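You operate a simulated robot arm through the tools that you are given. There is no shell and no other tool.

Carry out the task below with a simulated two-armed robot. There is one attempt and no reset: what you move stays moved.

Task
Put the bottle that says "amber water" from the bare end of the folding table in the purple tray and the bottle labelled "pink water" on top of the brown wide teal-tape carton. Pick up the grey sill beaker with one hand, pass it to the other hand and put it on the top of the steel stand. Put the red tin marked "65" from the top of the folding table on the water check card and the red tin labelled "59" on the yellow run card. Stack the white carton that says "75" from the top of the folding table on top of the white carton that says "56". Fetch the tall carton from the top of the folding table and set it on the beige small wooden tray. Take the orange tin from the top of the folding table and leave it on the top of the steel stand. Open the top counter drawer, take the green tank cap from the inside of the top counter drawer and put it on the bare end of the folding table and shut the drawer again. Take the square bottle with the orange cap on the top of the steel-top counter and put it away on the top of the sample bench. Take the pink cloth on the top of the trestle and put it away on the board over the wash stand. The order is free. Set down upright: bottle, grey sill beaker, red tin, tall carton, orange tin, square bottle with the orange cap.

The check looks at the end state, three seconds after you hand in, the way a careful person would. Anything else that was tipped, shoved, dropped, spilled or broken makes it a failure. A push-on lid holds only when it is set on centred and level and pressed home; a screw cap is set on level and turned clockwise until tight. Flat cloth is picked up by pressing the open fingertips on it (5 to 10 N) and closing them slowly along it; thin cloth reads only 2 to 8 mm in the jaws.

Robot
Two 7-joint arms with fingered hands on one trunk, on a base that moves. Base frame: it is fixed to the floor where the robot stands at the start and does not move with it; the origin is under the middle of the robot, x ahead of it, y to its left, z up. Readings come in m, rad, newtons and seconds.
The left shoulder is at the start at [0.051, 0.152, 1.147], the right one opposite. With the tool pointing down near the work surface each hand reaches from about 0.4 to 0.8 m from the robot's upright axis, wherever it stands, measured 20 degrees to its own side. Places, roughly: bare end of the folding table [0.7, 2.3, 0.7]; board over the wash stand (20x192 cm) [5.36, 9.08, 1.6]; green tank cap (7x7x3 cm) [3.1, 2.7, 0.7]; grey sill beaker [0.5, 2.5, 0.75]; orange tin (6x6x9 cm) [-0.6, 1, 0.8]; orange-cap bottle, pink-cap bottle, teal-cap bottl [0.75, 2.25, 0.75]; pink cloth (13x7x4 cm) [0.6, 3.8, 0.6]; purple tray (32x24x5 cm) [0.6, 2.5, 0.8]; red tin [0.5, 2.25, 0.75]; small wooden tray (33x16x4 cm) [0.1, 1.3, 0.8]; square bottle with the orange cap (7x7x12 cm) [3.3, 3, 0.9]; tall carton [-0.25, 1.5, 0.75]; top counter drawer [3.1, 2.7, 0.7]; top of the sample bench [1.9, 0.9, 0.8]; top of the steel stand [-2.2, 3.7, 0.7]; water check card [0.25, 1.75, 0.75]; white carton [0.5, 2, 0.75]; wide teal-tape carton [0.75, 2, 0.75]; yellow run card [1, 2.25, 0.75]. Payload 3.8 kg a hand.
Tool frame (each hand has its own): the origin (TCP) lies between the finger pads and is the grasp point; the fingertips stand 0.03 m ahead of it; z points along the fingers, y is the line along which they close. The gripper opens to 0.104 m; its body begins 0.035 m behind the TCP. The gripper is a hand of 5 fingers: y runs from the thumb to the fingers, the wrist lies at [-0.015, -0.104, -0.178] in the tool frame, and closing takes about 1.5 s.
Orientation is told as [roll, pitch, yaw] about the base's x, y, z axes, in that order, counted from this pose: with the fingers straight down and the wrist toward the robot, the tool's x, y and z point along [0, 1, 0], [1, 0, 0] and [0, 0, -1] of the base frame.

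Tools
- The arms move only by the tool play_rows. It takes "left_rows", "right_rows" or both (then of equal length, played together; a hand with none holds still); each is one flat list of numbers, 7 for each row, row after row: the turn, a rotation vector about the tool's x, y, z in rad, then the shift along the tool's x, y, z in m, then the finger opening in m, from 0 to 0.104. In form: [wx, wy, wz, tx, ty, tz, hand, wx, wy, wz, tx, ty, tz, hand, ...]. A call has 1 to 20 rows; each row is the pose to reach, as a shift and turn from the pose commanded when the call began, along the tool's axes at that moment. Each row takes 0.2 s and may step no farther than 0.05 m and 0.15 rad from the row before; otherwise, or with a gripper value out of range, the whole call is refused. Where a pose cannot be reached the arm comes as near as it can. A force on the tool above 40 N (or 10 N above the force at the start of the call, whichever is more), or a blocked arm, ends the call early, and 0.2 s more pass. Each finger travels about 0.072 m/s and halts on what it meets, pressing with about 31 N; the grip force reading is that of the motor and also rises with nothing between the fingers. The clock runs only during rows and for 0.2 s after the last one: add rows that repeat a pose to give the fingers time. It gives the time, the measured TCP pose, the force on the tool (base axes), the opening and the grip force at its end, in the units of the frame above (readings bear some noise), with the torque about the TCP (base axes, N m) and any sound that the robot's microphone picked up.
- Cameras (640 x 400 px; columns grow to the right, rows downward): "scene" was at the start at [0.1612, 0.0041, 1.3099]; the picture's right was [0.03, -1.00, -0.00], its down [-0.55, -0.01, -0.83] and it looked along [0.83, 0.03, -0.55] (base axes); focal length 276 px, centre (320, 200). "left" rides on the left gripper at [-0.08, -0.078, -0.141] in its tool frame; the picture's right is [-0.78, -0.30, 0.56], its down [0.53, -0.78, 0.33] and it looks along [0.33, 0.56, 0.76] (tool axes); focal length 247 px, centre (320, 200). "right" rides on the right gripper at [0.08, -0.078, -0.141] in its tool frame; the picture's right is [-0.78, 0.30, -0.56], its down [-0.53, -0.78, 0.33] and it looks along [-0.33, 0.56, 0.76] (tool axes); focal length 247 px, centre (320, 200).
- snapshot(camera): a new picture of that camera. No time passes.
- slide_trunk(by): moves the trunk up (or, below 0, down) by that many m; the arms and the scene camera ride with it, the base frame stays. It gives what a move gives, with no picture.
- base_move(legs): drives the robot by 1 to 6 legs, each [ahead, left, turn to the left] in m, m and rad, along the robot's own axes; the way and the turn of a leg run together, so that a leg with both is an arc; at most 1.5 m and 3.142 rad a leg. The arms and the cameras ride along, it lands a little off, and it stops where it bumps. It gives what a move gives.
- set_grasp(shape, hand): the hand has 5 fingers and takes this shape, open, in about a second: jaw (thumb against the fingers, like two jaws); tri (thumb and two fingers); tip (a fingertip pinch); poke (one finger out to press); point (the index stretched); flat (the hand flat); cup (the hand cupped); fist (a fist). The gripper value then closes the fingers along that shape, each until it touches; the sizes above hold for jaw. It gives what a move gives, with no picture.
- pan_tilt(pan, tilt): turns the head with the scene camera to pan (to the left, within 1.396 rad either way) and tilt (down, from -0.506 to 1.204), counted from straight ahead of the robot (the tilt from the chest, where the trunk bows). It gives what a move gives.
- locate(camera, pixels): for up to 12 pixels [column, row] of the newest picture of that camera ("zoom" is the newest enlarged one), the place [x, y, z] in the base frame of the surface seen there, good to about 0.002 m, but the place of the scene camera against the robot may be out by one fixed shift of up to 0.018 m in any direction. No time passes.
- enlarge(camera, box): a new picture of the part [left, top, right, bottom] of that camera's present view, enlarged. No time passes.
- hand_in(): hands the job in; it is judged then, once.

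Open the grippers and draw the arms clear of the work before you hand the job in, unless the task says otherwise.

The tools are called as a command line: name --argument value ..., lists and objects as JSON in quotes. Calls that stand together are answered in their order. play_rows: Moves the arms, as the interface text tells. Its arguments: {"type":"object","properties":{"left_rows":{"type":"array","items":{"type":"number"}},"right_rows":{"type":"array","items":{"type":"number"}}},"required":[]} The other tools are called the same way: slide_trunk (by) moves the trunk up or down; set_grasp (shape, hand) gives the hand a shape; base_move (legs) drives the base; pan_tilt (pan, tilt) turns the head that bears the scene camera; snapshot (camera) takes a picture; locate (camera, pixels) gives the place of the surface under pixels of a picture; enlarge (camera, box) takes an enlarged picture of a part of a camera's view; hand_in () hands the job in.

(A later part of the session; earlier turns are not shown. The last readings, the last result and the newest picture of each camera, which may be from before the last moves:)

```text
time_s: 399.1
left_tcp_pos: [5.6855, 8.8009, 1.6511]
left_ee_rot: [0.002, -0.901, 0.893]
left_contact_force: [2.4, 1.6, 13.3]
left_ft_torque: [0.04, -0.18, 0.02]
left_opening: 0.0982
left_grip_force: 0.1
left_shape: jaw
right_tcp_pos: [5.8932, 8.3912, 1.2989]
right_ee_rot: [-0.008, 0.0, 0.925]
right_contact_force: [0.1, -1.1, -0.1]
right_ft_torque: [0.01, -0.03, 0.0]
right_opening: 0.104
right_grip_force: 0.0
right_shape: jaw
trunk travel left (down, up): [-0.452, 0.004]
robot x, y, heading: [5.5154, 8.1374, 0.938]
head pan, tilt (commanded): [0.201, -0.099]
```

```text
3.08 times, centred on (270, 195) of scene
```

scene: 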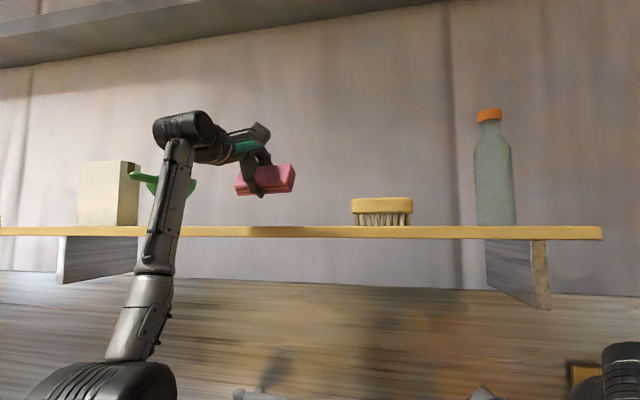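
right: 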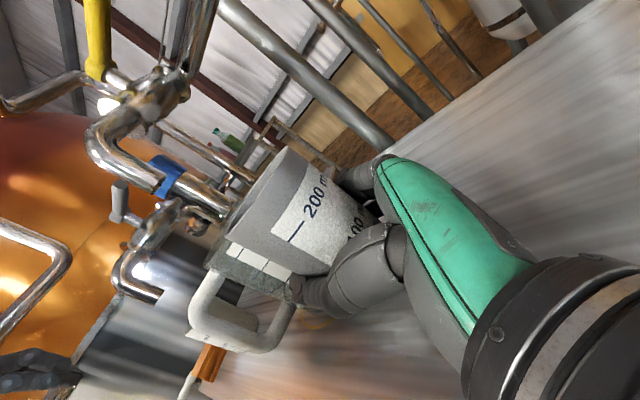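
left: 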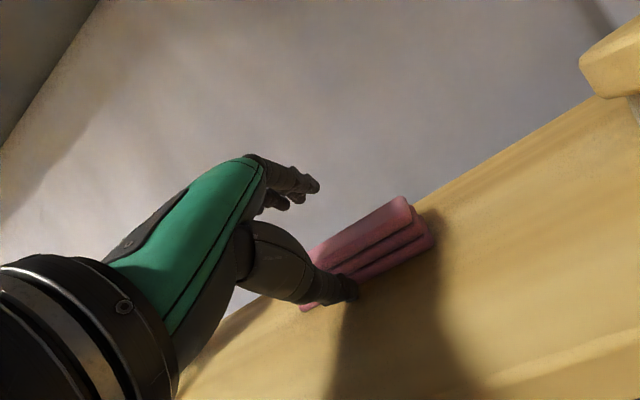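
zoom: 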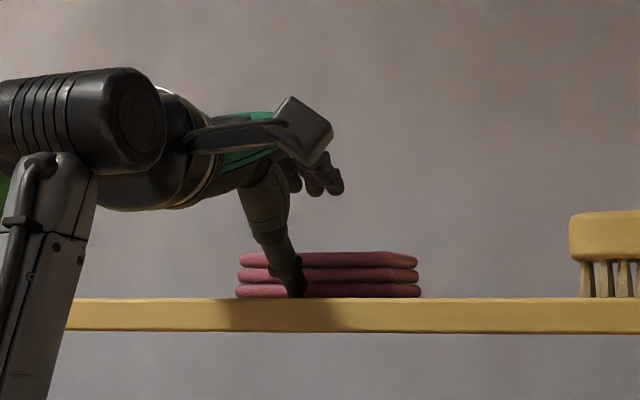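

The cloth lies flat on the board. I lift the hand up, then withdraw it.

play_rows --left_rows '[0, 0, 0, 0, 0.016, -0.0125, 0.104, 0, 0, 0, 0, 0.032, -0.025, 0.104, 0, 0, 0, 0, 0.055, -0.044, 0.104, 0, 0, 0, 0, 0.055, -0.07, 0.104, 0, 0, 0, 0, 0.04, -0.1, 0.104, 0, 0, 0, 0, 0.02, -0.13, 0.104, 0, 0, 0, 0, 0.0, -0.16, 0.104, 0, 0, 0, 0, 0.0, -0.16, 0.104]'

base_move --legs '[[-0.35, 0, 0]]'

snapshot --camera "scene"

```text
time_s: 400.9
left_tcp_pos: [5.6058, 8.7055, 1.7508]
left_ee_rot: [-0.001, -0.899, 0.896]
left_contact_force: [0.0, -1.3, -0.6]
left_ft_torque: [0.02, -0.01, -0.01]
left_opening: 0.1039
left_grip_force: 0.0
left_shape: jaw
right_tcp_pos: [5.8933, 8.3931, 1.298]
right_ee_rot: [-0.011, 0.001, 0.926]
right_contact_force: [0.2, -0.2, -1.1]
right_ft_torque: [-0.01, 0.0, 0.04]
right_opening: 0.1039
right_grip_force: 0.1
right_shape: jaw
trunk travel left (down, up): [-0.452, 0.004]
robot x, y, heading: [5.5168, 8.1342, 0.939]
head pan, tilt (commanded): [0.201, -0.099]
```

```text
time_s: 403.2
left_tcp_pos: [5.4015, 8.4269, 1.7502]
left_ee_rot: [0.0, -0.896, 0.895]
left_contact_force: [0.5, 0.7, -0.6]
left_ft_torque: [-0.01, -0.02, -0.01]
left_opening: 0.1037
left_grip_force: 0.1
left_shape: jaw
right_tcp_pos: [5.6876, 8.1151, 1.2975]
right_ee_rot: [-0.009, 0.003, 0.925]
right_contact_force: [0.0, 0.3, 0.0]
right_ft_torque: [-0.06, 0.03, 0.03]
right_opening: 0.104
right_grip_force: 0.0
right_shape: jaw
trunk travel left (down, up): [-0.452, 0.004]
robot x, y, heading: [5.3067, 7.8535, 0.938]
head pan, tilt (commanded): [0.201, -0.099]
```

```text
taken
```

scene: 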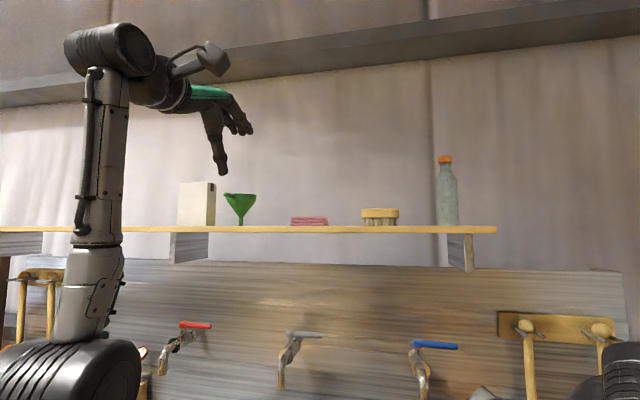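

The pink cloth sits on the board at (309,221). I bring the left arm back down to its carrying pose and lower the trunk.

play_rows --left_rows '[0.075, 0, 0, 0, -0.031, 0.025, 0.104, 0.15, 0, 0, 0, -0.062, 0.05, 0.104, 0.225, 0, 0, 0, -0.093, 0.075, 0.104, 0.3, 0, 0, 0, -0.124, 0.1, 0.104, 0.375, 0, 0, 0, -0.155, 0.125, 0.104, 0.45, 0, 0, 0, -0.186, 0.15, 0.104, 0.525, 0, 0, 0, -0.217, 0.175, 0.104, 0.6, 0, 0, 0, -0.248, 0.2, 0.104, 0.675, 0, 0, 0, -0.279, 0.225, 0.104, 0.75, 0, 0, 0, -0.31, 0.25, 0.104, 0.825, 0, 0, 0, -0.34, 0.275, 0.104, 0.896, 0, 0, 0, -0.37, 0.3, 0.104, 0.896, 0, 0, 0, -0.37, 0.3, 0.104]'

slide_trunk --by -0.2

pan_tilt --pan 1.2 --tilt 0.5

snapshot --camera "scene"

```text
time_s: 406.0
left_tcp_pos: [5.4013, 8.4253, 1.274]
left_ee_rot: [0.002, -0.004, 0.896]
left_contact_force: [-0.4, 0.2, -0.2]
left_ft_torque: [-0.03, 0.01, 0.01]
left_opening: 0.1036
left_grip_force: 0.1
left_shape: jaw
right_tcp_pos: [5.6866, 8.1118, 1.2992]
right_ee_rot: [-0.011, -0.001, 0.925]
right_contact_force: [-0.1, -0.4, 0.5]
right_ft_torque: [-0.01, 0.02, 0.01]
right_opening: 0.1037
right_grip_force: 0.1
right_shape: jaw
trunk travel left (down, up): [-0.452, 0.004]
robot x, y, heading: [5.3092, 7.8534, 0.944]
head pan, tilt (commanded): [0.201, -0.099]
```

```text
time_s: 408.2
left_tcp_pos: [5.4007, 8.4265, 1.0752]
left_ee_rot: [0.0, -0.004, 0.895]
left_contact_force: [-0.6, 1.3, 0.2]
left_ft_torque: [0.01, 0.02, -0.01]
left_opening: 0.1036
left_grip_force: 0.1
left_shape: jaw
right_tcp_pos: [5.686, 8.1115, 1.0999]
right_ee_rot: [-0.011, 0.0, 0.926]
right_contact_force: [0.2, -0.2, -1.0]
right_ft_torque: [-0.02, -0.02, 0.0]
right_opening: 0.1036
right_grip_force: 0.1
right_shape: jaw
trunk travel left (down, up): [-0.252, 0.204]
robot x, y, heading: [5.3111, 7.8529, 0.938]
head pan, tilt (commanded): [0.201, -0.099]
```

```text
time_s: 409.4
left_tcp_pos: [5.4022, 8.4274, 1.0745]
left_ee_rot: [0.0, -0.004, 0.895]
left_contact_force: [-0.3, -0.2, 0.7]
left_ft_torque: [-0.03, 0.0, 0.04]
left_opening: 0.1036
left_grip_force: 0.0
left_shape: jaw
right_tcp_pos: [5.687, 8.1116, 1.099]
right_ee_rot: [-0.01, 0.002, 0.926]
right_contact_force: [-0.1, -0.1, 0.1]
right_ft_torque: [-0.04, -0.01, 0.0]
right_opening: 0.1036
right_grip_force: 0.0
right_shape: jaw
trunk travel left (down, up): [-0.252, 0.204]
robot x, y, heading: [5.3074, 7.8573, 0.942]
head pan, tilt (commanded): [1.201, 0.499]
```

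```text
taken
```

scene: 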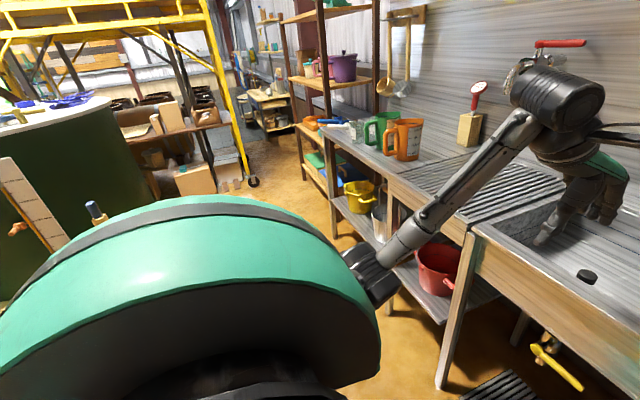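

Next the counter. I back out past the trolley, turn clockwise, and drive back through the lane.

base_move --legs '[[-0.27, -0.37, 0], [0, 0, -2.85]]'

pan_tilt --pan 0.0 --tilt 0.4

snapshot --camera "scene"

pan_tilt --pan -0.9 --tilt 0.5

snapshot --camera "scene"

```text
time_s: 418.8
left_tcp_pos: [5.5419, 6.8415, 1.0741]
left_ee_rot: [0.001, -0.003, -1.925]
left_contact_force: [-0.2, 0.2, -0.1]
left_ft_torque: [0.0, 0.02, 0.0]
left_opening: 0.1037
left_grip_force: 0.0
left_shape: jaw
right_tcp_pos: [5.1727, 7.0492, 1.0999]
right_ee_rot: [-0.01, -0.002, -1.895]
right_contact_force: [-0.3, 0.0, -0.6]
right_ft_torque: [0.05, 0.01, 0.0]
right_opening: 0.1041
right_grip_force: 0.1
right_shape: jaw
trunk travel left (down, up): [-0.252, 0.204]
robot x, y, heading: [5.4465, 7.4168, -1.885]
head pan, tilt (commanded): [1.201, 0.499]
```

```text
time_s: 420.2
left_tcp_pos: [5.5429, 6.8405, 1.0741]
left_ee_rot: [-0.001, -0.004, -1.925]
left_contact_force: [-0.4, -0.2, -0.2]
left_ft_torque: [-0.01, -0.04, -0.01]
left_opening: 0.1037
left_grip_force: 0.0
left_shape: jaw
right_tcp_pos: [5.1731, 7.0508, 1.0992]
right_ee_rot: [-0.01, 0.002, -1.896]
right_contact_force: [-0.9, -0.4, -0.4]
right_ft_torque: [0.0, 0.0, -0.01]
right_opening: 0.1038
right_grip_force: 0.1
right_shape: jaw
trunk travel left (down, up): [-0.252, 0.204]
robot x, y, heading: [5.4491, 7.4154, -1.88]
head pan, tilt (commanded): [0.0, 0.4]
```

```text
taken
```

scene: 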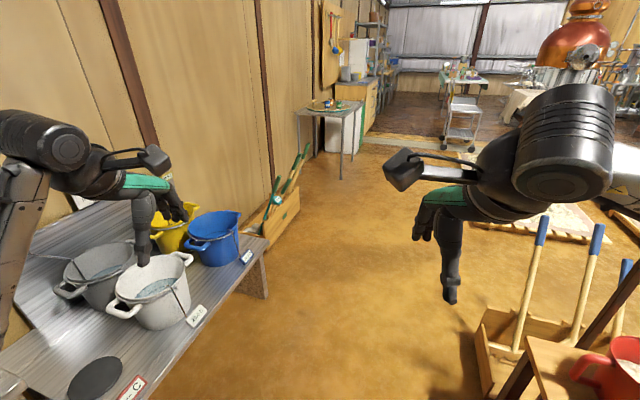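

```text
time_s: 421.4
left_tcp_pos: [5.5416, 6.8406, 1.0746]
left_ee_rot: [-0.001, -0.005, -1.926]
left_contact_force: [0.4, -0.8, -0.1]
left_ft_torque: [0.0, -0.02, -0.02]
left_opening: 0.1037
left_grip_force: 0.0
left_shape: jaw
right_tcp_pos: [5.1724, 7.0502, 1.098]
right_ee_rot: [-0.01, 0.0, -1.896]
right_contact_force: [-0.6, 0.4, 0.2]
right_ft_torque: [0.0, -0.01, -0.01]
right_opening: 0.104
right_grip_force: 0.0
right_shape: jaw
trunk travel left (down, up): [-0.252, 0.204]
robot x, y, heading: [5.4486, 7.4183, -1.88]
head pan, tilt (commanded): [-0.901, 0.499]
```

```text
taken
```

scene: 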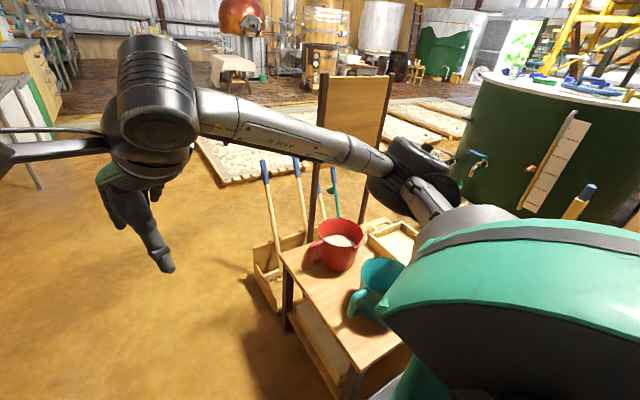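

The trolley stands as before. I check distance of its table and sign to my right elbow before moving ahead.

locate --camera "scene" --pixels '[[322, 90], [318, 200], [385, 80], [285, 260], [400, 170], [430, 170], [380, 190], [300, 290], [340, 230], [264, 165]]'

```text
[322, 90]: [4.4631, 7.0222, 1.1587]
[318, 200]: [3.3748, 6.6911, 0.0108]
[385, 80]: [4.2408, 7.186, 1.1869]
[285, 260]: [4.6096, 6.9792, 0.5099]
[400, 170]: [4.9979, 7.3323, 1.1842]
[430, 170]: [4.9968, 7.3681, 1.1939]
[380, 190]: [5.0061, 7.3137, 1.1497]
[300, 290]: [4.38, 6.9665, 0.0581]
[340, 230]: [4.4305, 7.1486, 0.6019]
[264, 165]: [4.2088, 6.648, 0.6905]
```

Clearance is fine. I drive back through the lane toward the counter area.

base_move --legs '[[1.0, 0, 0], [0, 0, -0.383], [1.2, 0, 0], [1.2, 0, 0], [0, 0, 0.13], [0.85, 0, 0]]'

pan_tilt --pan 0.6 --tilt 0.45

snapshot --camera "scene"

```text
time_s: 443.8
left_tcp_pos: [3.0823, 3.3511, 1.0745]
left_ee_rot: [0.0, -0.002, -2.187]
left_contact_force: [1.0, 0.4, 0.1]
left_ft_torque: [0.0, 0.0, 0.02]
left_opening: 0.1035
left_grip_force: 0.0
left_shape: jaw
right_tcp_pos: [2.7799, 3.6513, 1.0979]
right_ee_rot: [-0.01, 0.0, -2.156]
right_contact_force: [0.3, -0.5, 0.2]
right_ft_torque: [0.01, 0.01, 0.0]
right_opening: 0.1038
right_grip_force: 0.0
right_shape: jaw
trunk travel left (down, up): [-0.252, 0.204]
robot x, y, heading: [3.1446, 3.932, -2.136]
head pan, tilt (commanded): [-0.901, 0.499]
```

```text
time_s: 445.4
left_tcp_pos: [3.0828, 3.352, 1.0743]
left_ee_rot: [0.001, -0.003, -2.187]
left_contact_force: [0.6, 0.3, 0.7]
left_ft_torque: [-0.03, -0.01, 0.0]
left_opening: 0.1038
left_grip_force: 0.1
left_shape: jaw
right_tcp_pos: [2.7809, 3.6498, 1.0982]
right_ee_rot: [-0.009, 0.001, -2.157]
right_contact_force: [0.6, -0.3, -0.3]
right_ft_torque: [0.01, -0.02, -0.01]
right_opening: 0.1038
right_grip_force: 0.1
right_shape: jaw
trunk travel left (down, up): [-0.252, 0.204]
robot x, y, heading: [3.1426, 3.9273, -2.146]
head pan, tilt (commanded): [0.6, 0.45]
```

```text
taken
```

scene: 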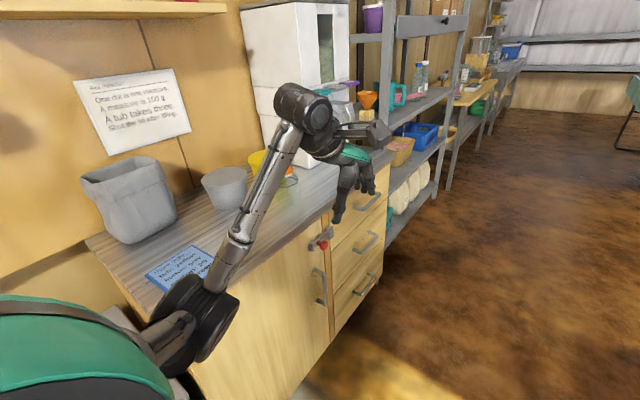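

I'm beside the counter's left end. I locate its edges, the drawer handle and the bottle.

enlarge --camera "scene" --box '[180, 120, 420, 300]'

locate --camera "scene" --pixels '[[90, 245], [150, 300], [250, 262], [320, 215], [350, 180], [367, 242], [370, 200], [315, 240], [290, 180], [185, 260], [330, 270], [260, 160]]'

```text
2.22 times, centred on (300, 210) of scene
```

zoom: 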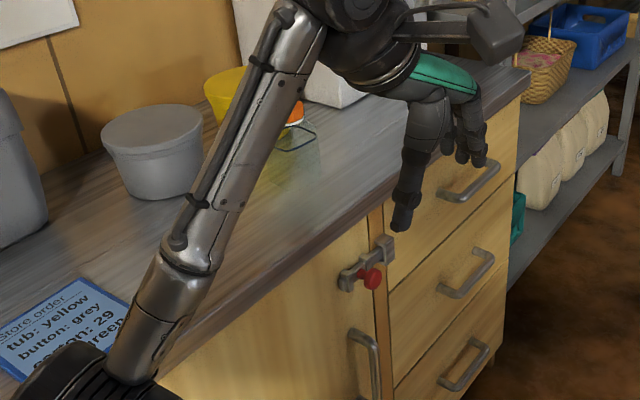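

```text
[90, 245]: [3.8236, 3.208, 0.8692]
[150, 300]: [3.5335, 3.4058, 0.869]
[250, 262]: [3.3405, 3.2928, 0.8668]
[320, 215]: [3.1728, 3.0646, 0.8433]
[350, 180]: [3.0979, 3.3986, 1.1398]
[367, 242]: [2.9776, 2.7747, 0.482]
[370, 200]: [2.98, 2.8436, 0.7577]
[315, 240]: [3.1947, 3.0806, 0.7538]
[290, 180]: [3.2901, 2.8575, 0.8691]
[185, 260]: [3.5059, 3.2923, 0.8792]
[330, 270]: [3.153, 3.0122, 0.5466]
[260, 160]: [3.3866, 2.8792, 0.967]
```

Counter front runs along (0.593,0.805) at z 0.861; top-drawer handle near (2.985,2.84,0.75). I drive along and turn to face the drawers.

base_move --legs '[[0.93, -0.18, 0], [0, 0, 1.51]]'

pan_tilt --pan 0.0 --tilt 0.65

snapshot --camera "scene"

snapshot --camera "right"

snapshot --camera "left"

```text
time_s: 454.0
left_tcp_pos: [3.0527, 3.1379, 1.0746]
left_ee_rot: [0.001, -0.002, -0.69]
left_contact_force: [-0.4, -0.6, -0.3]
left_ft_torque: [0.0, -0.01, -0.01]
left_opening: 0.1036
left_grip_force: 0.0
left_shape: jaw
right_tcp_pos: [2.732, 2.8579, 1.0987]
right_ee_rot: [-0.01, -0.001, -0.659]
right_contact_force: [-0.2, -0.4, 0.1]
right_ft_torque: [0.0, 0.02, -0.02]
right_opening: 0.1037
right_grip_force: 0.0
right_shape: jaw
trunk travel left (down, up): [-0.252, 0.204]
robot x, y, heading: [2.4774, 3.2413, -0.642]
head pan, tilt (commanded): [0.6, 0.45]
```

```text
time_s: 455.0
left_tcp_pos: [3.0513, 3.1381, 1.0743]
left_ee_rot: [-0.002, -0.005, -0.689]
left_contact_force: [0.5, 0.6, -1.2]
left_ft_torque: [0.01, 0.03, -0.01]
left_opening: 0.1037
left_grip_force: 0.1
left_shape: jaw
right_tcp_pos: [2.7325, 2.858, 1.0988]
right_ee_rot: [-0.011, -0.001, -0.659]
right_contact_force: [0.0, 0.5, 0.2]
right_ft_torque: [0.01, 0.02, 0.01]
right_opening: 0.1038
right_grip_force: 0.1
right_shape: jaw
trunk travel left (down, up): [-0.252, 0.204]
robot x, y, heading: [2.4792, 3.2426, -0.645]
head pan, tilt (commanded): [0.0, 0.649]
```

```text
taken
```

scene: 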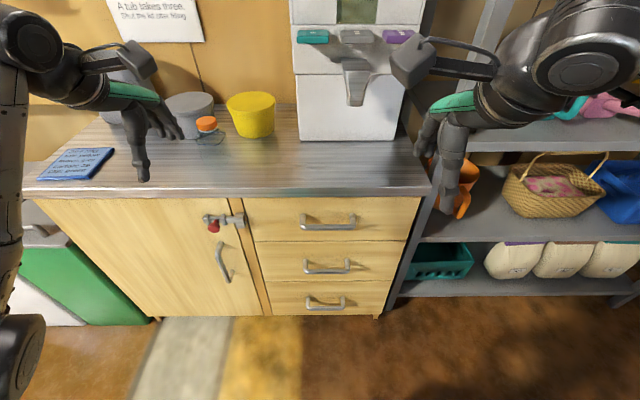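

```text
taken
```

right: 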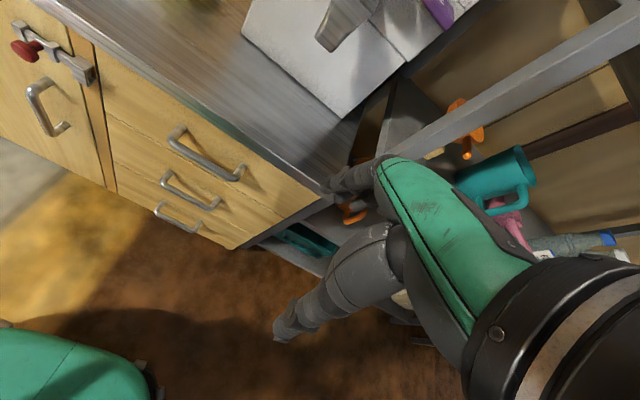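

```text
taken
```

left: 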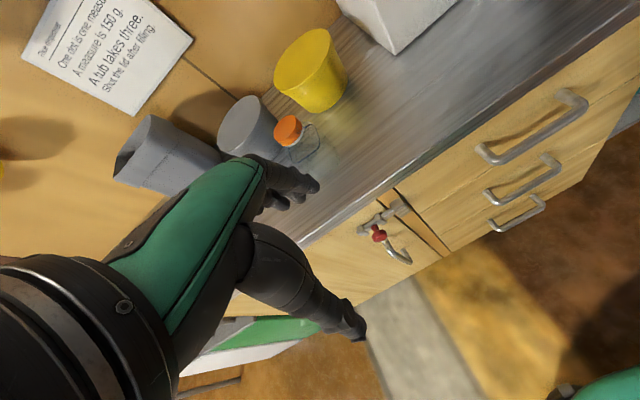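

I enlarge the drawer and the latch to understand whether the latch blocks the drawer.

enlarge --camera "scene" --box '[180, 180, 420, 320]'

enlarge --camera "left" --box '[340, 80, 620, 270]'

locate --camera "right" --pixels '[[180, 130], [210, 165], [238, 177], [172, 140], [242, 168], [107, 115], [320, 205], [160, 160], [205, 170]]'

locate --camera "left" --pixels '[[580, 98], [530, 145], [483, 150], [573, 96], [487, 158], [289, 130], [303, 160], [310, 140], [280, 150], [320, 150]]'

```text
2.67 times, centred on (300, 250) of scene
```

zoom: 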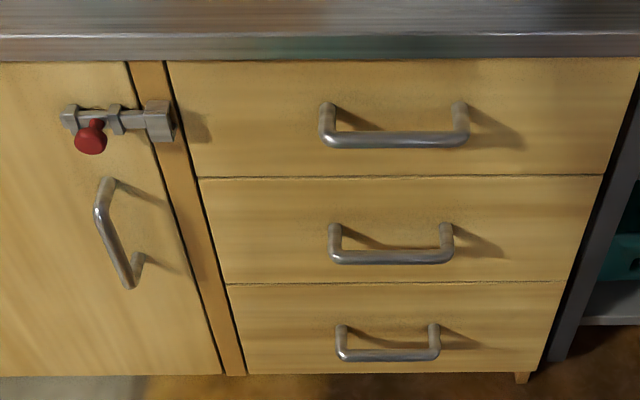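

```text
2.11 times, centred on (480, 175) of left
```

zoom: 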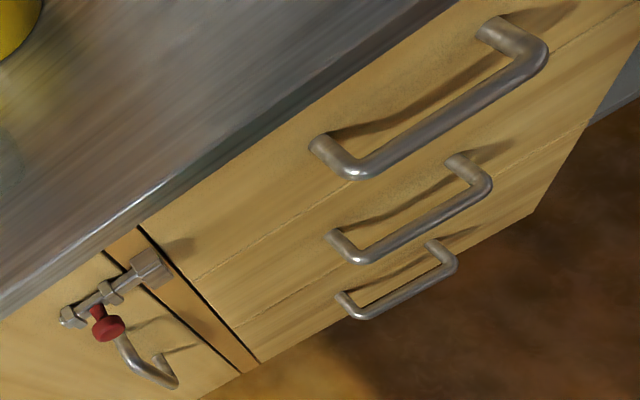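

```text
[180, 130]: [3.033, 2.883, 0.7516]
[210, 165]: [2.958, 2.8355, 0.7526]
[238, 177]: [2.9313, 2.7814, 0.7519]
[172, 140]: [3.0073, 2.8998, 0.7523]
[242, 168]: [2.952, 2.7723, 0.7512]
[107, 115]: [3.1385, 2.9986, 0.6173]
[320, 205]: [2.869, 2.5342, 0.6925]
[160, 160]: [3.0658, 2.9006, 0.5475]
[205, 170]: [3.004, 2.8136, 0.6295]
```

```text
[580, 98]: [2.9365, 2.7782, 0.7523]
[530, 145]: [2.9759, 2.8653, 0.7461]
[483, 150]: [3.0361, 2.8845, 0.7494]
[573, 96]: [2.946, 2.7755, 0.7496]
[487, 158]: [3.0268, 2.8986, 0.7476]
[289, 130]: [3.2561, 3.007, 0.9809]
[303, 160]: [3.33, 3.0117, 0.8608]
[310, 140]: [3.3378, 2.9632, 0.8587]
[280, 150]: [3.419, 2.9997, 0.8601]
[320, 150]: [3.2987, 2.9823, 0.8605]
```

The latch belongs to the door only. Top handle bar runs from (3.007,2.900) to (2.931,2.781) at z 0.752. I shift the base left 10 cm and turn the right hand into a forward-pointing tilt for the handle.

base_move --legs '[[0, 0.1, 0.01]]'

play_rows --right_rows '[-0.1, 0, 0, 0, 0.0, 0.03, 0.08, -0.2, 0, 0, 0, 0.0, 0.06, 0.08, -0.3, 0, 0, 0, 0.0, 0.09, 0.08, -0.4, 0, 0, 0, 0.0, 0.12, 0.08, -0.5, 0, 0, 0, 0.0, 0.15, 0.08, -0.6, 0, 0, 0, 0.0, 0.18, 0.08, -0.7, 0, 0, 0, 0.0, 0.21, 0.08, -0.8, 0, 0, 0, 0.0, 0.24, 0.08, -0.9, 0, 0, 0, 0, 0.27, 0.08, -1.0, 0, 0, 0, 0, 0.3, 0.08, -1.0, 0, 0, 0, 0, 0.3, 0.08]'

snapshot --camera "scene"

snapshot --camera "right"

```text
time_s: 456.2
left_tcp_pos: [3.1126, 3.2248, 1.0738]
left_ee_rot: [0.0, -0.002, -0.681]
left_contact_force: [0.3, 0.3, -0.3]
left_ft_torque: [-0.01, -0.01, 0.01]
left_opening: 0.1037
left_grip_force: 0.1
left_shape: jaw
right_tcp_pos: [2.7966, 2.94, 1.0991]
right_ee_rot: [-0.009, 0.002, -0.65]
right_contact_force: [-0.5, 0.4, 0.5]
right_ft_torque: [-0.02, 0.01, 0.02]
right_opening: 0.104
right_grip_force: 0.0
right_shape: jaw
trunk travel left (down, up): [-0.252, 0.204]
robot x, y, heading: [2.5395, 3.3246, -0.637]
head pan, tilt (commanded): [0.0, 0.649]
```

```text
time_s: 458.6
left_tcp_pos: [3.1116, 3.2251, 1.0749]
left_ee_rot: [-0.002, -0.004, -0.681]
left_contact_force: [-0.3, 0.8, -0.9]
left_ft_torque: [-0.01, -0.02, 0.03]
left_opening: 0.1038
left_grip_force: 0.1
left_shape: jaw
right_tcp_pos: [2.8046, 2.9359, 0.9867]
right_ee_rot: [-0.01, -0.363, -0.645]
right_contact_force: [-0.2, -0.5, -0.1]
right_ft_torque: [0.01, -0.01, -0.01]
right_opening: 0.0803
right_grip_force: 0.1
right_shape: jaw
right hand out of reach, approached as far as the arm can: row 3, 4, 5, 6, 7, 8, 9, 10, 11
trunk travel left (down, up): [-0.252, 0.204]
robot x, y, heading: [2.5417, 3.3188, -0.639]
head pan, tilt (commanded): [0.0, 0.649]
```

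```text
taken
```

scene: 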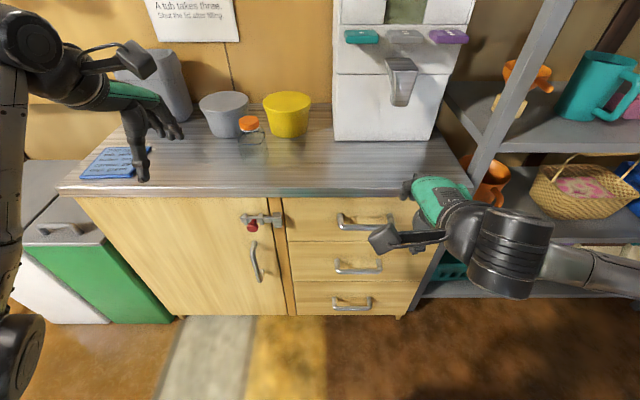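

```text
taken
```

right: 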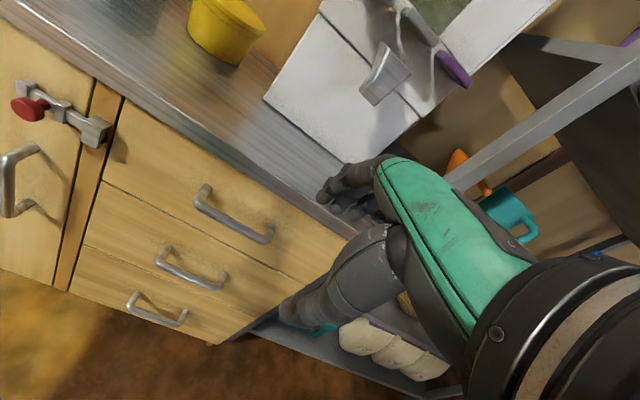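

The arm can't fold that far in; I need more distance. I back off 10 cm and then query the hand with a null row.

base_move --legs '[[-0.1, 0, 0]]'

play_rows --right_rows '[0, 0, 0, 0, 0, 0, 0.08]'

```text
time_s: 459.7
left_tcp_pos: [3.0314, 3.2825, 1.0746]
left_ee_rot: [0.001, -0.004, -0.68]
left_contact_force: [0.4, 0.0, 0.1]
left_ft_torque: [-0.03, 0.03, 0.03]
left_opening: 0.1037
left_grip_force: 0.1
left_shape: jaw
right_tcp_pos: [2.7226, 2.9952, 0.986]
right_ee_rot: [-0.012, -0.366, -0.646]
right_contact_force: [-0.2, 0.3, -0.1]
right_ft_torque: [-0.01, 0.02, -0.02]
right_opening: 0.0802
right_grip_force: 0.1
right_shape: jaw
trunk travel left (down, up): [-0.252, 0.204]
robot x, y, heading: [2.4607, 3.3789, -0.634]
head pan, tilt (commanded): [0.0, 0.649]
```

```text
time_s: 460.1
left_tcp_pos: [3.0331, 3.2826, 1.0733]
left_ee_rot: [0.0, -0.002, -0.682]
left_contact_force: [0.1, 0.0, -0.3]
left_ft_torque: [0.01, 0.01, -0.01]
left_opening: 0.1038
left_grip_force: 0.1
left_shape: jaw
right_tcp_pos: [2.724, 2.9939, 0.9849]
right_ee_rot: [-0.012, -0.364, -0.647]
right_contact_force: [1.1, -0.3, 0.1]
right_ft_torque: [0.02, -0.03, 0.0]
right_opening: 0.0801
right_grip_force: 0.0
right_shape: jaw
trunk travel left (down, up): [-0.252, 0.204]
robot x, y, heading: [2.4587, 3.3827, -0.64]
head pan, tilt (commanded): [0.0, 0.649]
```

The base move re-bases the pose. Now the handle is at fwd 0.73, right 0.13. I extend the right hand forward and down in front of it while tilting to ~1 rad.

play_rows --right_rows '[-0.07, 0, 0, 0.003, 0.03, 0.02, 0.08, -0.14, 0, 0, 0.006, 0.055, 0.045, 0.08, -0.21, 0, 0, 0.009, 0.075, 0.075, 0.08, -0.28, 0, 0, 0.012, 0.09, 0.11, 0.08, -0.36, 0, 0, 0.015, 0.1, 0.15, 0.08, -0.44, 0, 0, 0.018, 0.105, 0.19, 0.08, -0.52, 0, 0, 0.021, 0.1064, 0.225, 0.08, -0.6, 0, 0, 0.023, 0.1064, 0.2545, 0.08, -0.64, 0, 0, 0.023, 0.1064, 0.2545, 0.08, -0.64, 0, 0, 0.023, 0.1064, 0.2545, 0.08]'

snapshot --camera "right"

snapshot --camera "scene"

```text
time_s: 462.3
left_tcp_pos: [3.0314, 3.2845, 1.0734]
left_ee_rot: [-0.001, -0.004, -0.681]
left_contact_force: [0.1, 0.2, -0.3]
left_ft_torque: [0.01, 0.02, 0.02]
left_opening: 0.1038
left_grip_force: 0.1
left_shape: jaw
right_tcp_pos: [2.963, 3.0195, 0.898]
right_ee_rot: [-0.026, -0.908, -0.73]
right_contact_force: [-1.1, 0.6, -0.1]
right_ft_torque: [-0.01, 0.02, -0.04]
right_opening: 0.0801
right_grip_force: 0.0
right_shape: jaw
right hand out of reach, approached as far as the arm can: row 2, 3, 4, 5, 6, 7, 8, 9, 10
trunk travel left (down, up): [-0.252, 0.204]
robot x, y, heading: [2.4577, 3.3821, -0.636]
head pan, tilt (commanded): [0.0, 0.649]
```

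```text
taken
```

right: 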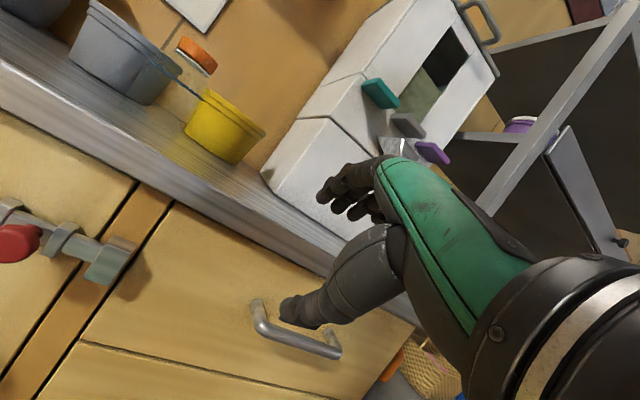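

```text
taken
```

scene: 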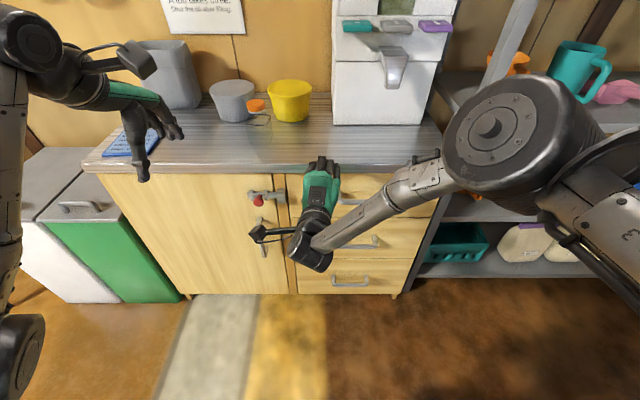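

The right elbow rides up again and blocks the low reach. I'll use the left arm for the drawer. First I back off and return the right hand to a level pose.

base_move --legs '[[-0.15, 0, 0]]'

play_rows --right_rows '[0.1, 0, 0, -0.03, -0.02, -0.03, 0.104, 0.2, 0, 0, -0.06, -0.03, -0.06, 0.104, 0.3, 0, 0, -0.09, -0.03, -0.09, 0.104, 0.4, 0, 0, -0.12, -0.03, -0.12, 0.104, 0.5, 0, 0, -0.15, -0.03, -0.14, 0.104, 0.6, 0, 0, -0.18, -0.03, -0.15, 0.104, 0.7, 0, 0, -0.2, -0.03, -0.16, 0.104, 0.8, 0, 0, -0.2, -0.02, -0.16, 0.104, 0.9, 0, 0, -0.2, -0.02, -0.16, 0.104, 0.908, 0, 0, -0.2, -0.02, -0.16, 0.104]'

snapshot --camera "scene"

```text
time_s: 463.7
left_tcp_pos: [2.9241, 3.3661, 1.076]
left_ee_rot: [-0.001, -0.006, -0.672]
left_contact_force: [-0.5, 0.1, 1.6]
left_ft_torque: [-0.07, -0.04, 0.02]
left_opening: 0.1037
left_grip_force: 0.0
left_shape: jaw
right_tcp_pos: [2.8575, 3.1014, 0.8995]
right_ee_rot: [-0.03, -0.909, -0.716]
right_contact_force: [-0.7, 0.1, -0.1]
right_ft_torque: [0.0, -0.01, -0.01]
right_opening: 0.0801
right_grip_force: 0.1
right_shape: jaw
trunk travel left (down, up): [-0.252, 0.204]
robot x, y, heading: [2.3521, 3.4554, -0.622]
head pan, tilt (commanded): [0.0, 0.649]
stopped in leg 1: the robot was blocked; the commanded pose is now the measured one
```

```text
time_s: 465.9
left_tcp_pos: [2.9248, 3.3608, 1.0736]
left_ee_rot: [0.0, -0.003, -0.671]
left_contact_force: [-0.2, -0.6, 0.7]
left_ft_torque: [0.0, 0.01, -0.04]
left_opening: 0.104
left_grip_force: 0.0
left_shape: jaw
right_tcp_pos: [2.6212, 3.0434, 0.9832]
right_ee_rot: [-0.016, 0.001, -0.741]
right_contact_force: [0.3, -1.0, 0.5]
right_ft_torque: [-0.02, -0.01, 0.03]
right_opening: 0.1039
right_grip_force: 0.0
right_shape: jaw
trunk travel left (down, up): [-0.252, 0.204]
robot x, y, heading: [2.3509, 3.4552, -0.627]
head pan, tilt (commanded): [0.0, 0.649]
```

```text
taken
```

scene: 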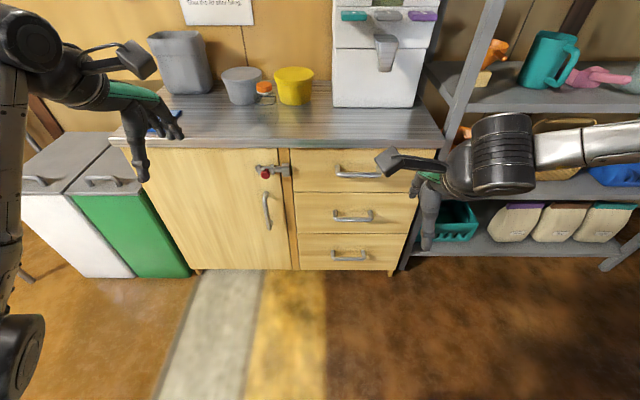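

I touched the cart behind me while backing. I move forward off it and shift 30 cm right so the handle lies in the left arm's sector.

base_move --legs '[[0.07, 0, 0], [0.07, -0.3, -0.008]]'

pan_tilt --pan 0.1 --tilt 0.65

snapshot --camera "scene"

snapshot --camera "left"

```text
time_s: 468.6
left_tcp_pos: [2.8578, 3.0301, 1.0744]
left_ee_rot: [-0.001, -0.004, -0.684]
left_contact_force: [-0.6, 0.3, -0.5]
left_ft_torque: [0.01, -0.03, 0.01]
left_opening: 0.1038
left_grip_force: 0.0
left_shape: jaw
right_tcp_pos: [2.5524, 2.7168, 0.984]
right_ee_rot: [-0.016, 0.0, -0.751]
right_contact_force: [0.7, -0.4, -0.7]
right_ft_torque: [0.01, 0.04, 0.03]
right_opening: 0.1038
right_grip_force: 0.1
right_shape: jaw
trunk travel left (down, up): [-0.252, 0.204]
robot x, y, heading: [2.286, 3.1291, -0.636]
head pan, tilt (commanded): [0.0, 0.649]
```

```text
time_s: 469.3
left_tcp_pos: [2.8577, 3.03, 1.075]
left_ee_rot: [0.001, -0.003, -0.683]
left_contact_force: [0.9, -0.3, 0.0]
left_ft_torque: [-0.01, 0.02, 0.01]
left_opening: 0.1038
left_grip_force: 0.0
left_shape: jaw
right_tcp_pos: [2.5513, 2.7152, 0.9841]
right_ee_rot: [-0.016, 0.001, -0.752]
right_contact_force: [0.1, -0.4, -0.2]
right_ft_torque: [-0.01, -0.06, 0.02]
right_opening: 0.1039
right_grip_force: 0.1
right_shape: jaw
trunk travel left (down, up): [-0.252, 0.204]
robot x, y, heading: [2.2857, 3.1281, -0.643]
head pan, tilt (commanded): [0.099, 0.649]
```

```text
taken
```

scene: 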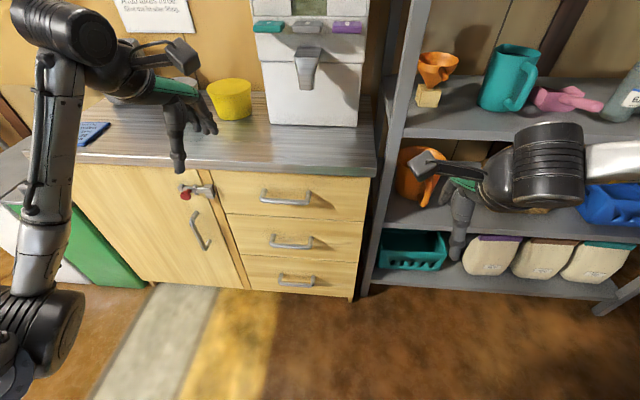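

```text
taken
```

left: 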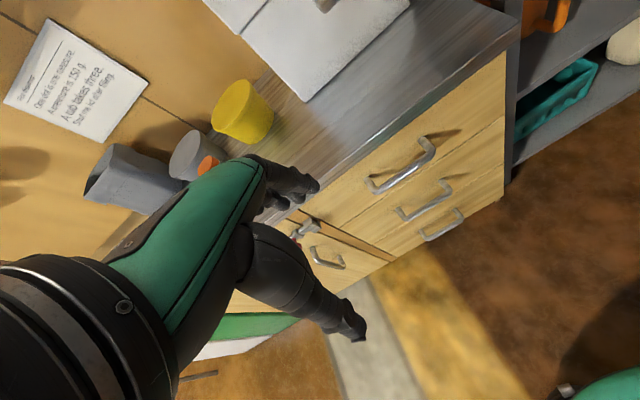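

I lower the trunk 15 cm (watching both hands), then bring the left hand in front of the handle with the forward tilt.

slide_trunk --by -0.15

play_rows --left_rows '[-0.1, 0, 0, -0.0086, 0.01, 0.0, 0.08, -0.2, 0, 0, -0.017, 0.02, 0.0, 0.08, -0.3, 0, 0, -0.026, 0.03, 0.01, 0.08, -0.4, 0, 0, -0.034, 0.04, 0.02, 0.08, -0.5, 0, 0, -0.043, 0.05, 0.035, 0.08, -0.6, 0, 0, -0.052, 0.06, 0.05, 0.08, -0.7, 0, 0, -0.06, 0.07, 0.065, 0.08, -0.8, 0, 0, -0.069, 0.08, 0.08, 0.08, -0.9, 0, 0, -0.077, 0.09, 0.1, 0.08, -1.0, 0, 0, -0.086, 0.1, 0.12, 0.08, -1.0, 0, 0, -0.086, 0.1, 0.12, 0.08]'

snapshot --camera "left"

snapshot --camera "scene"

```text
time_s: 471.0
left_tcp_pos: [2.8587, 3.0308, 0.9246]
left_ee_rot: [-0.001, -0.005, -0.683]
left_contact_force: [0.4, -0.3, -0.2]
left_ft_torque: [0.02, 0.01, 0.02]
left_opening: 0.1035
left_grip_force: 0.1
left_shape: jaw
right_tcp_pos: [2.5518, 2.7151, 0.8339]
right_ee_rot: [-0.017, -0.001, -0.754]
right_contact_force: [0.1, -0.6, 0.6]
right_ft_torque: [-0.01, 0.0, -0.01]
right_opening: 0.1039
right_grip_force: 0.1
right_shape: jaw
trunk travel left (down, up): [-0.102, 0.354]
robot x, y, heading: [2.2864, 3.1332, -0.639]
head pan, tilt (commanded): [0.099, 0.649]
```

```text
time_s: 473.4
left_tcp_pos: [2.8821, 2.8993, 0.8032]
left_ee_rot: [0.001, -1.004, -0.684]
left_contact_force: [-0.7, 0.2, -0.4]
left_ft_torque: [-0.03, 0.02, 0.06]
left_opening: 0.0803
left_grip_force: 0.1
left_shape: jaw
right_tcp_pos: [2.5522, 2.716, 0.8338]
right_ee_rot: [-0.016, 0.001, -0.754]
right_contact_force: [0.5, 0.4, -0.3]
right_ft_torque: [0.02, 0.01, -0.02]
right_opening: 0.1039
right_grip_force: 0.1
right_shape: jaw
trunk travel left (down, up): [-0.102, 0.354]
robot x, y, heading: [2.2865, 3.1262, -0.642]
head pan, tilt (commanded): [0.099, 0.649]
```

```text
taken
```

left: 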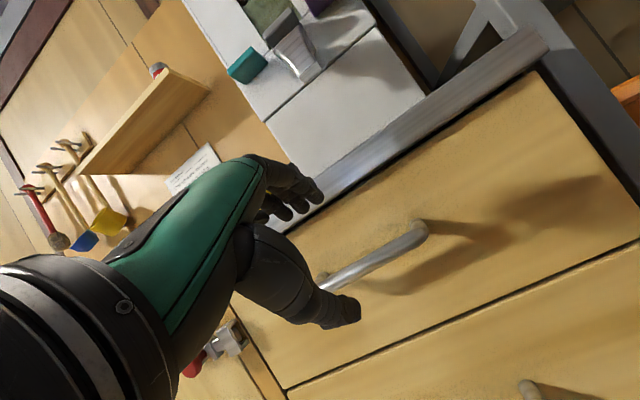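

```text
taken
```

scene: 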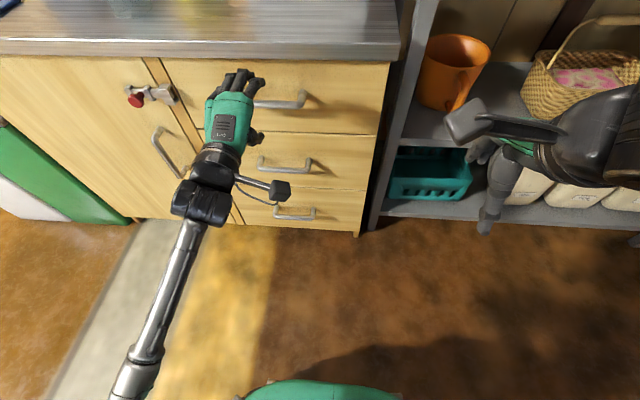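

The left hand is in place in front of the handle. I lower 5 cm to the bar's height and advance onto it.

play_rows --left_rows '[0, 0, 0, 0.004, -0.02, 0.0135, 0.08, 0, 0, 0, 0.0094, -0.043, 0.0274, 0.08, 0, 0, 0, 0.0094, -0.026, 0.0538, 0.08, 0, 0, 0, 0.0094, -0.01, 0.08, 0.08, 0, 0, 0, 0.0094, 0.003, 0.1, 0.08, 0, 0, 0, 0.0094, 0.0065, 0.1055, 0.08, 0, 0, 0, 0.0094, 0.0065, 0.1055, 0.08]'

snapshot --camera "left"

enlarge --camera "scene" --box '[160, 30, 360, 230]'

```text
time_s: 475.0
left_tcp_pos: [2.9602, 2.8493, 0.7532]
left_ee_rot: [0.002, -1.004, -0.684]
left_contact_force: [0.2, -0.1, -0.5]
left_ft_torque: [-0.04, 0.03, 0.0]
left_opening: 0.0802
left_grip_force: 0.1
left_shape: jaw
right_tcp_pos: [2.5525, 2.7159, 0.8345]
right_ee_rot: [-0.015, 0.001, -0.754]
right_contact_force: [0.6, -0.7, 0.4]
right_ft_torque: [0.02, 0.03, -0.01]
right_opening: 0.1038
right_grip_force: 0.1
right_shape: jaw
trunk travel left (down, up): [-0.102, 0.354]
robot x, y, heading: [2.286, 3.1273, -0.641]
head pan, tilt (commanded): [0.099, 0.649]
```

```text
taken
```

left: 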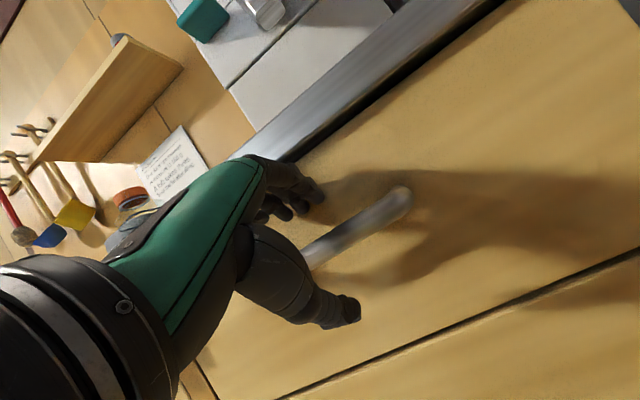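

```text
2.00 times, centred on (260, 130) of scene
```

zoom: 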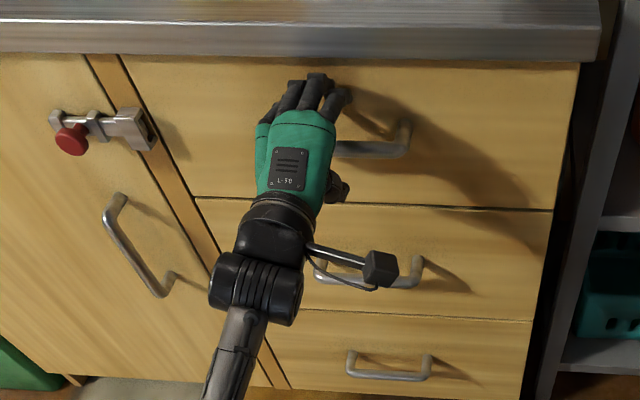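

The bar is between thumb and fingers. I close on it.

play_rows --left_rows '[0, 0, 0, 0, 0, 0, 0.06, 0, 0, 0, 0, 0, 0, 0.045, 0, 0, 0, 0, 0, 0, 0.03, 0, 0, 0, 0, 0, 0, 0.015, 0, 0, 0, 0, 0, 0, 0.0, 0, 0, 0, 0, 0, 0, 0.0, 0, 0, 0, 0, 0, 0, 0.0]'

snapshot --camera "left"

```text
time_s: 476.6
left_tcp_pos: [2.9617, 2.8476, 0.7518]
left_ee_rot: [0.003, -1.001, -0.684]
left_contact_force: [2.3, -2.9, -3.7]
left_ft_torque: [0.13, -0.12, 0.02]
left_opening: 0.01
left_grip_force: 31.4
left_shape: jaw
right_tcp_pos: [2.552, 2.7148, 0.8333]
right_ee_rot: [-0.017, 0.003, -0.753]
right_contact_force: [0.5, -0.5, 0.6]
right_ft_torque: [-0.02, 0.01, 0.01]
right_opening: 0.1039
right_grip_force: 0.1
right_shape: jaw
trunk travel left (down, up): [-0.102, 0.354]
robot x, y, heading: [2.2906, 3.1292, -0.639]
head pan, tilt (commanded): [0.099, 0.649]
```

```text
taken
```

left: 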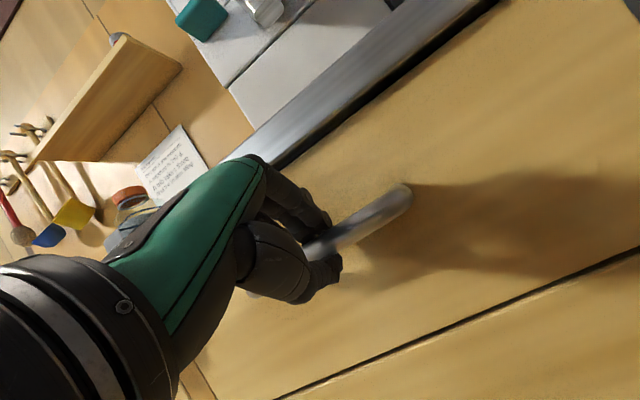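

The bar is gripped (0.010 m). I pull by backing the base 10 cm first.

base_move --legs '[[-0.1, 0, 0]]'

snapshot --camera "scene"

```text
time_s: 477.8
left_tcp_pos: [2.8793, 2.9093, 0.7506]
left_ee_rot: [0.0, -1.0, -0.684]
left_contact_force: [-1.2, -0.7, -12.3]
left_ft_torque: [0.1, 0.02, -0.08]
left_opening: 0.0106
left_grip_force: 30.9
left_shape: jaw
right_tcp_pos: [2.4704, 2.7751, 0.8338]
right_ee_rot: [-0.017, 0.0, -0.755]
right_contact_force: [0.6, -1.1, 0.3]
right_ft_torque: [0.0, -0.04, 0.02]
right_opening: 0.104
right_grip_force: 0.0
right_shape: jaw
trunk travel left (down, up): [-0.102, 0.354]
robot x, y, heading: [2.2036, 3.1937, -0.637]
head pan, tilt (commanded): [0.099, 0.649]
```

```text
taken
```

scene: 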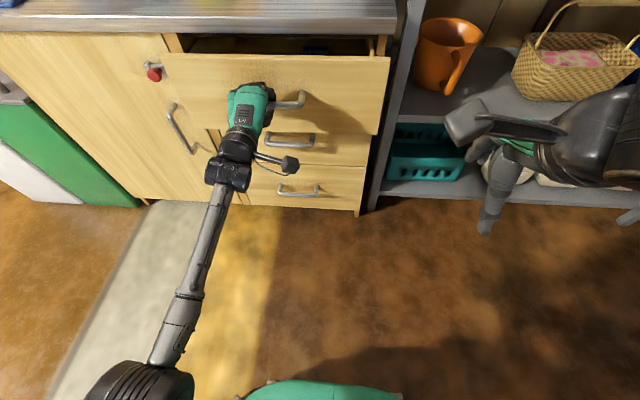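

The drawer is opening. I back another 16 cm.

base_move --legs '[[-0.16, 0, 0]]'

snapshot --camera "scene"

enlarge --camera "scene" --box '[160, 20, 420, 200]'

```text
time_s: 479.2
left_tcp_pos: [2.7488, 3.0057, 0.7497]
left_ee_rot: [0.0, -0.997, -0.683]
left_contact_force: [-2.1, -2.8, -13.0]
left_ft_torque: [0.16, 0.04, -0.13]
left_opening: 0.0105
left_grip_force: 31.1
left_shape: jaw
right_tcp_pos: [2.3414, 2.8713, 0.8343]
right_ee_rot: [-0.015, 0.002, -0.756]
right_contact_force: [0.1, -0.6, 0.7]
right_ft_torque: [0.0, -0.03, -0.02]
right_opening: 0.1036
right_grip_force: 0.1
right_shape: jaw
trunk travel left (down, up): [-0.102, 0.354]
robot x, y, heading: [2.0736, 3.2847, -0.641]
head pan, tilt (commanded): [0.099, 0.649]
```

```text
taken
```

scene: 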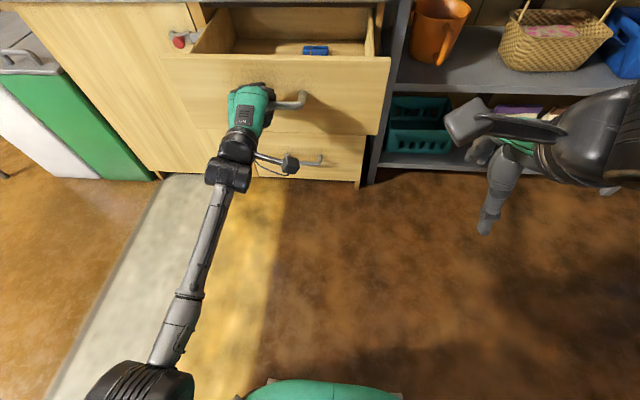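

```text
2.22 times, centred on (290, 110) of scene
```

zoom: 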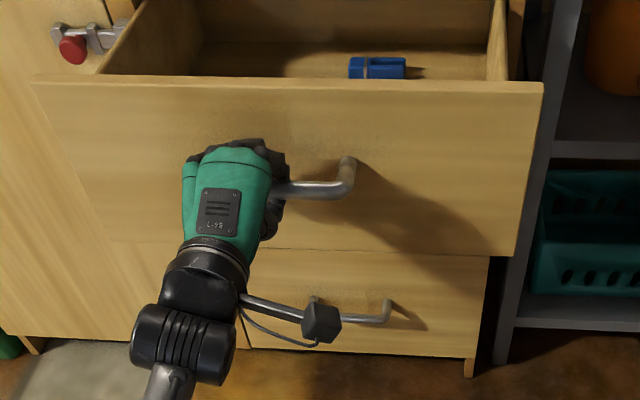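

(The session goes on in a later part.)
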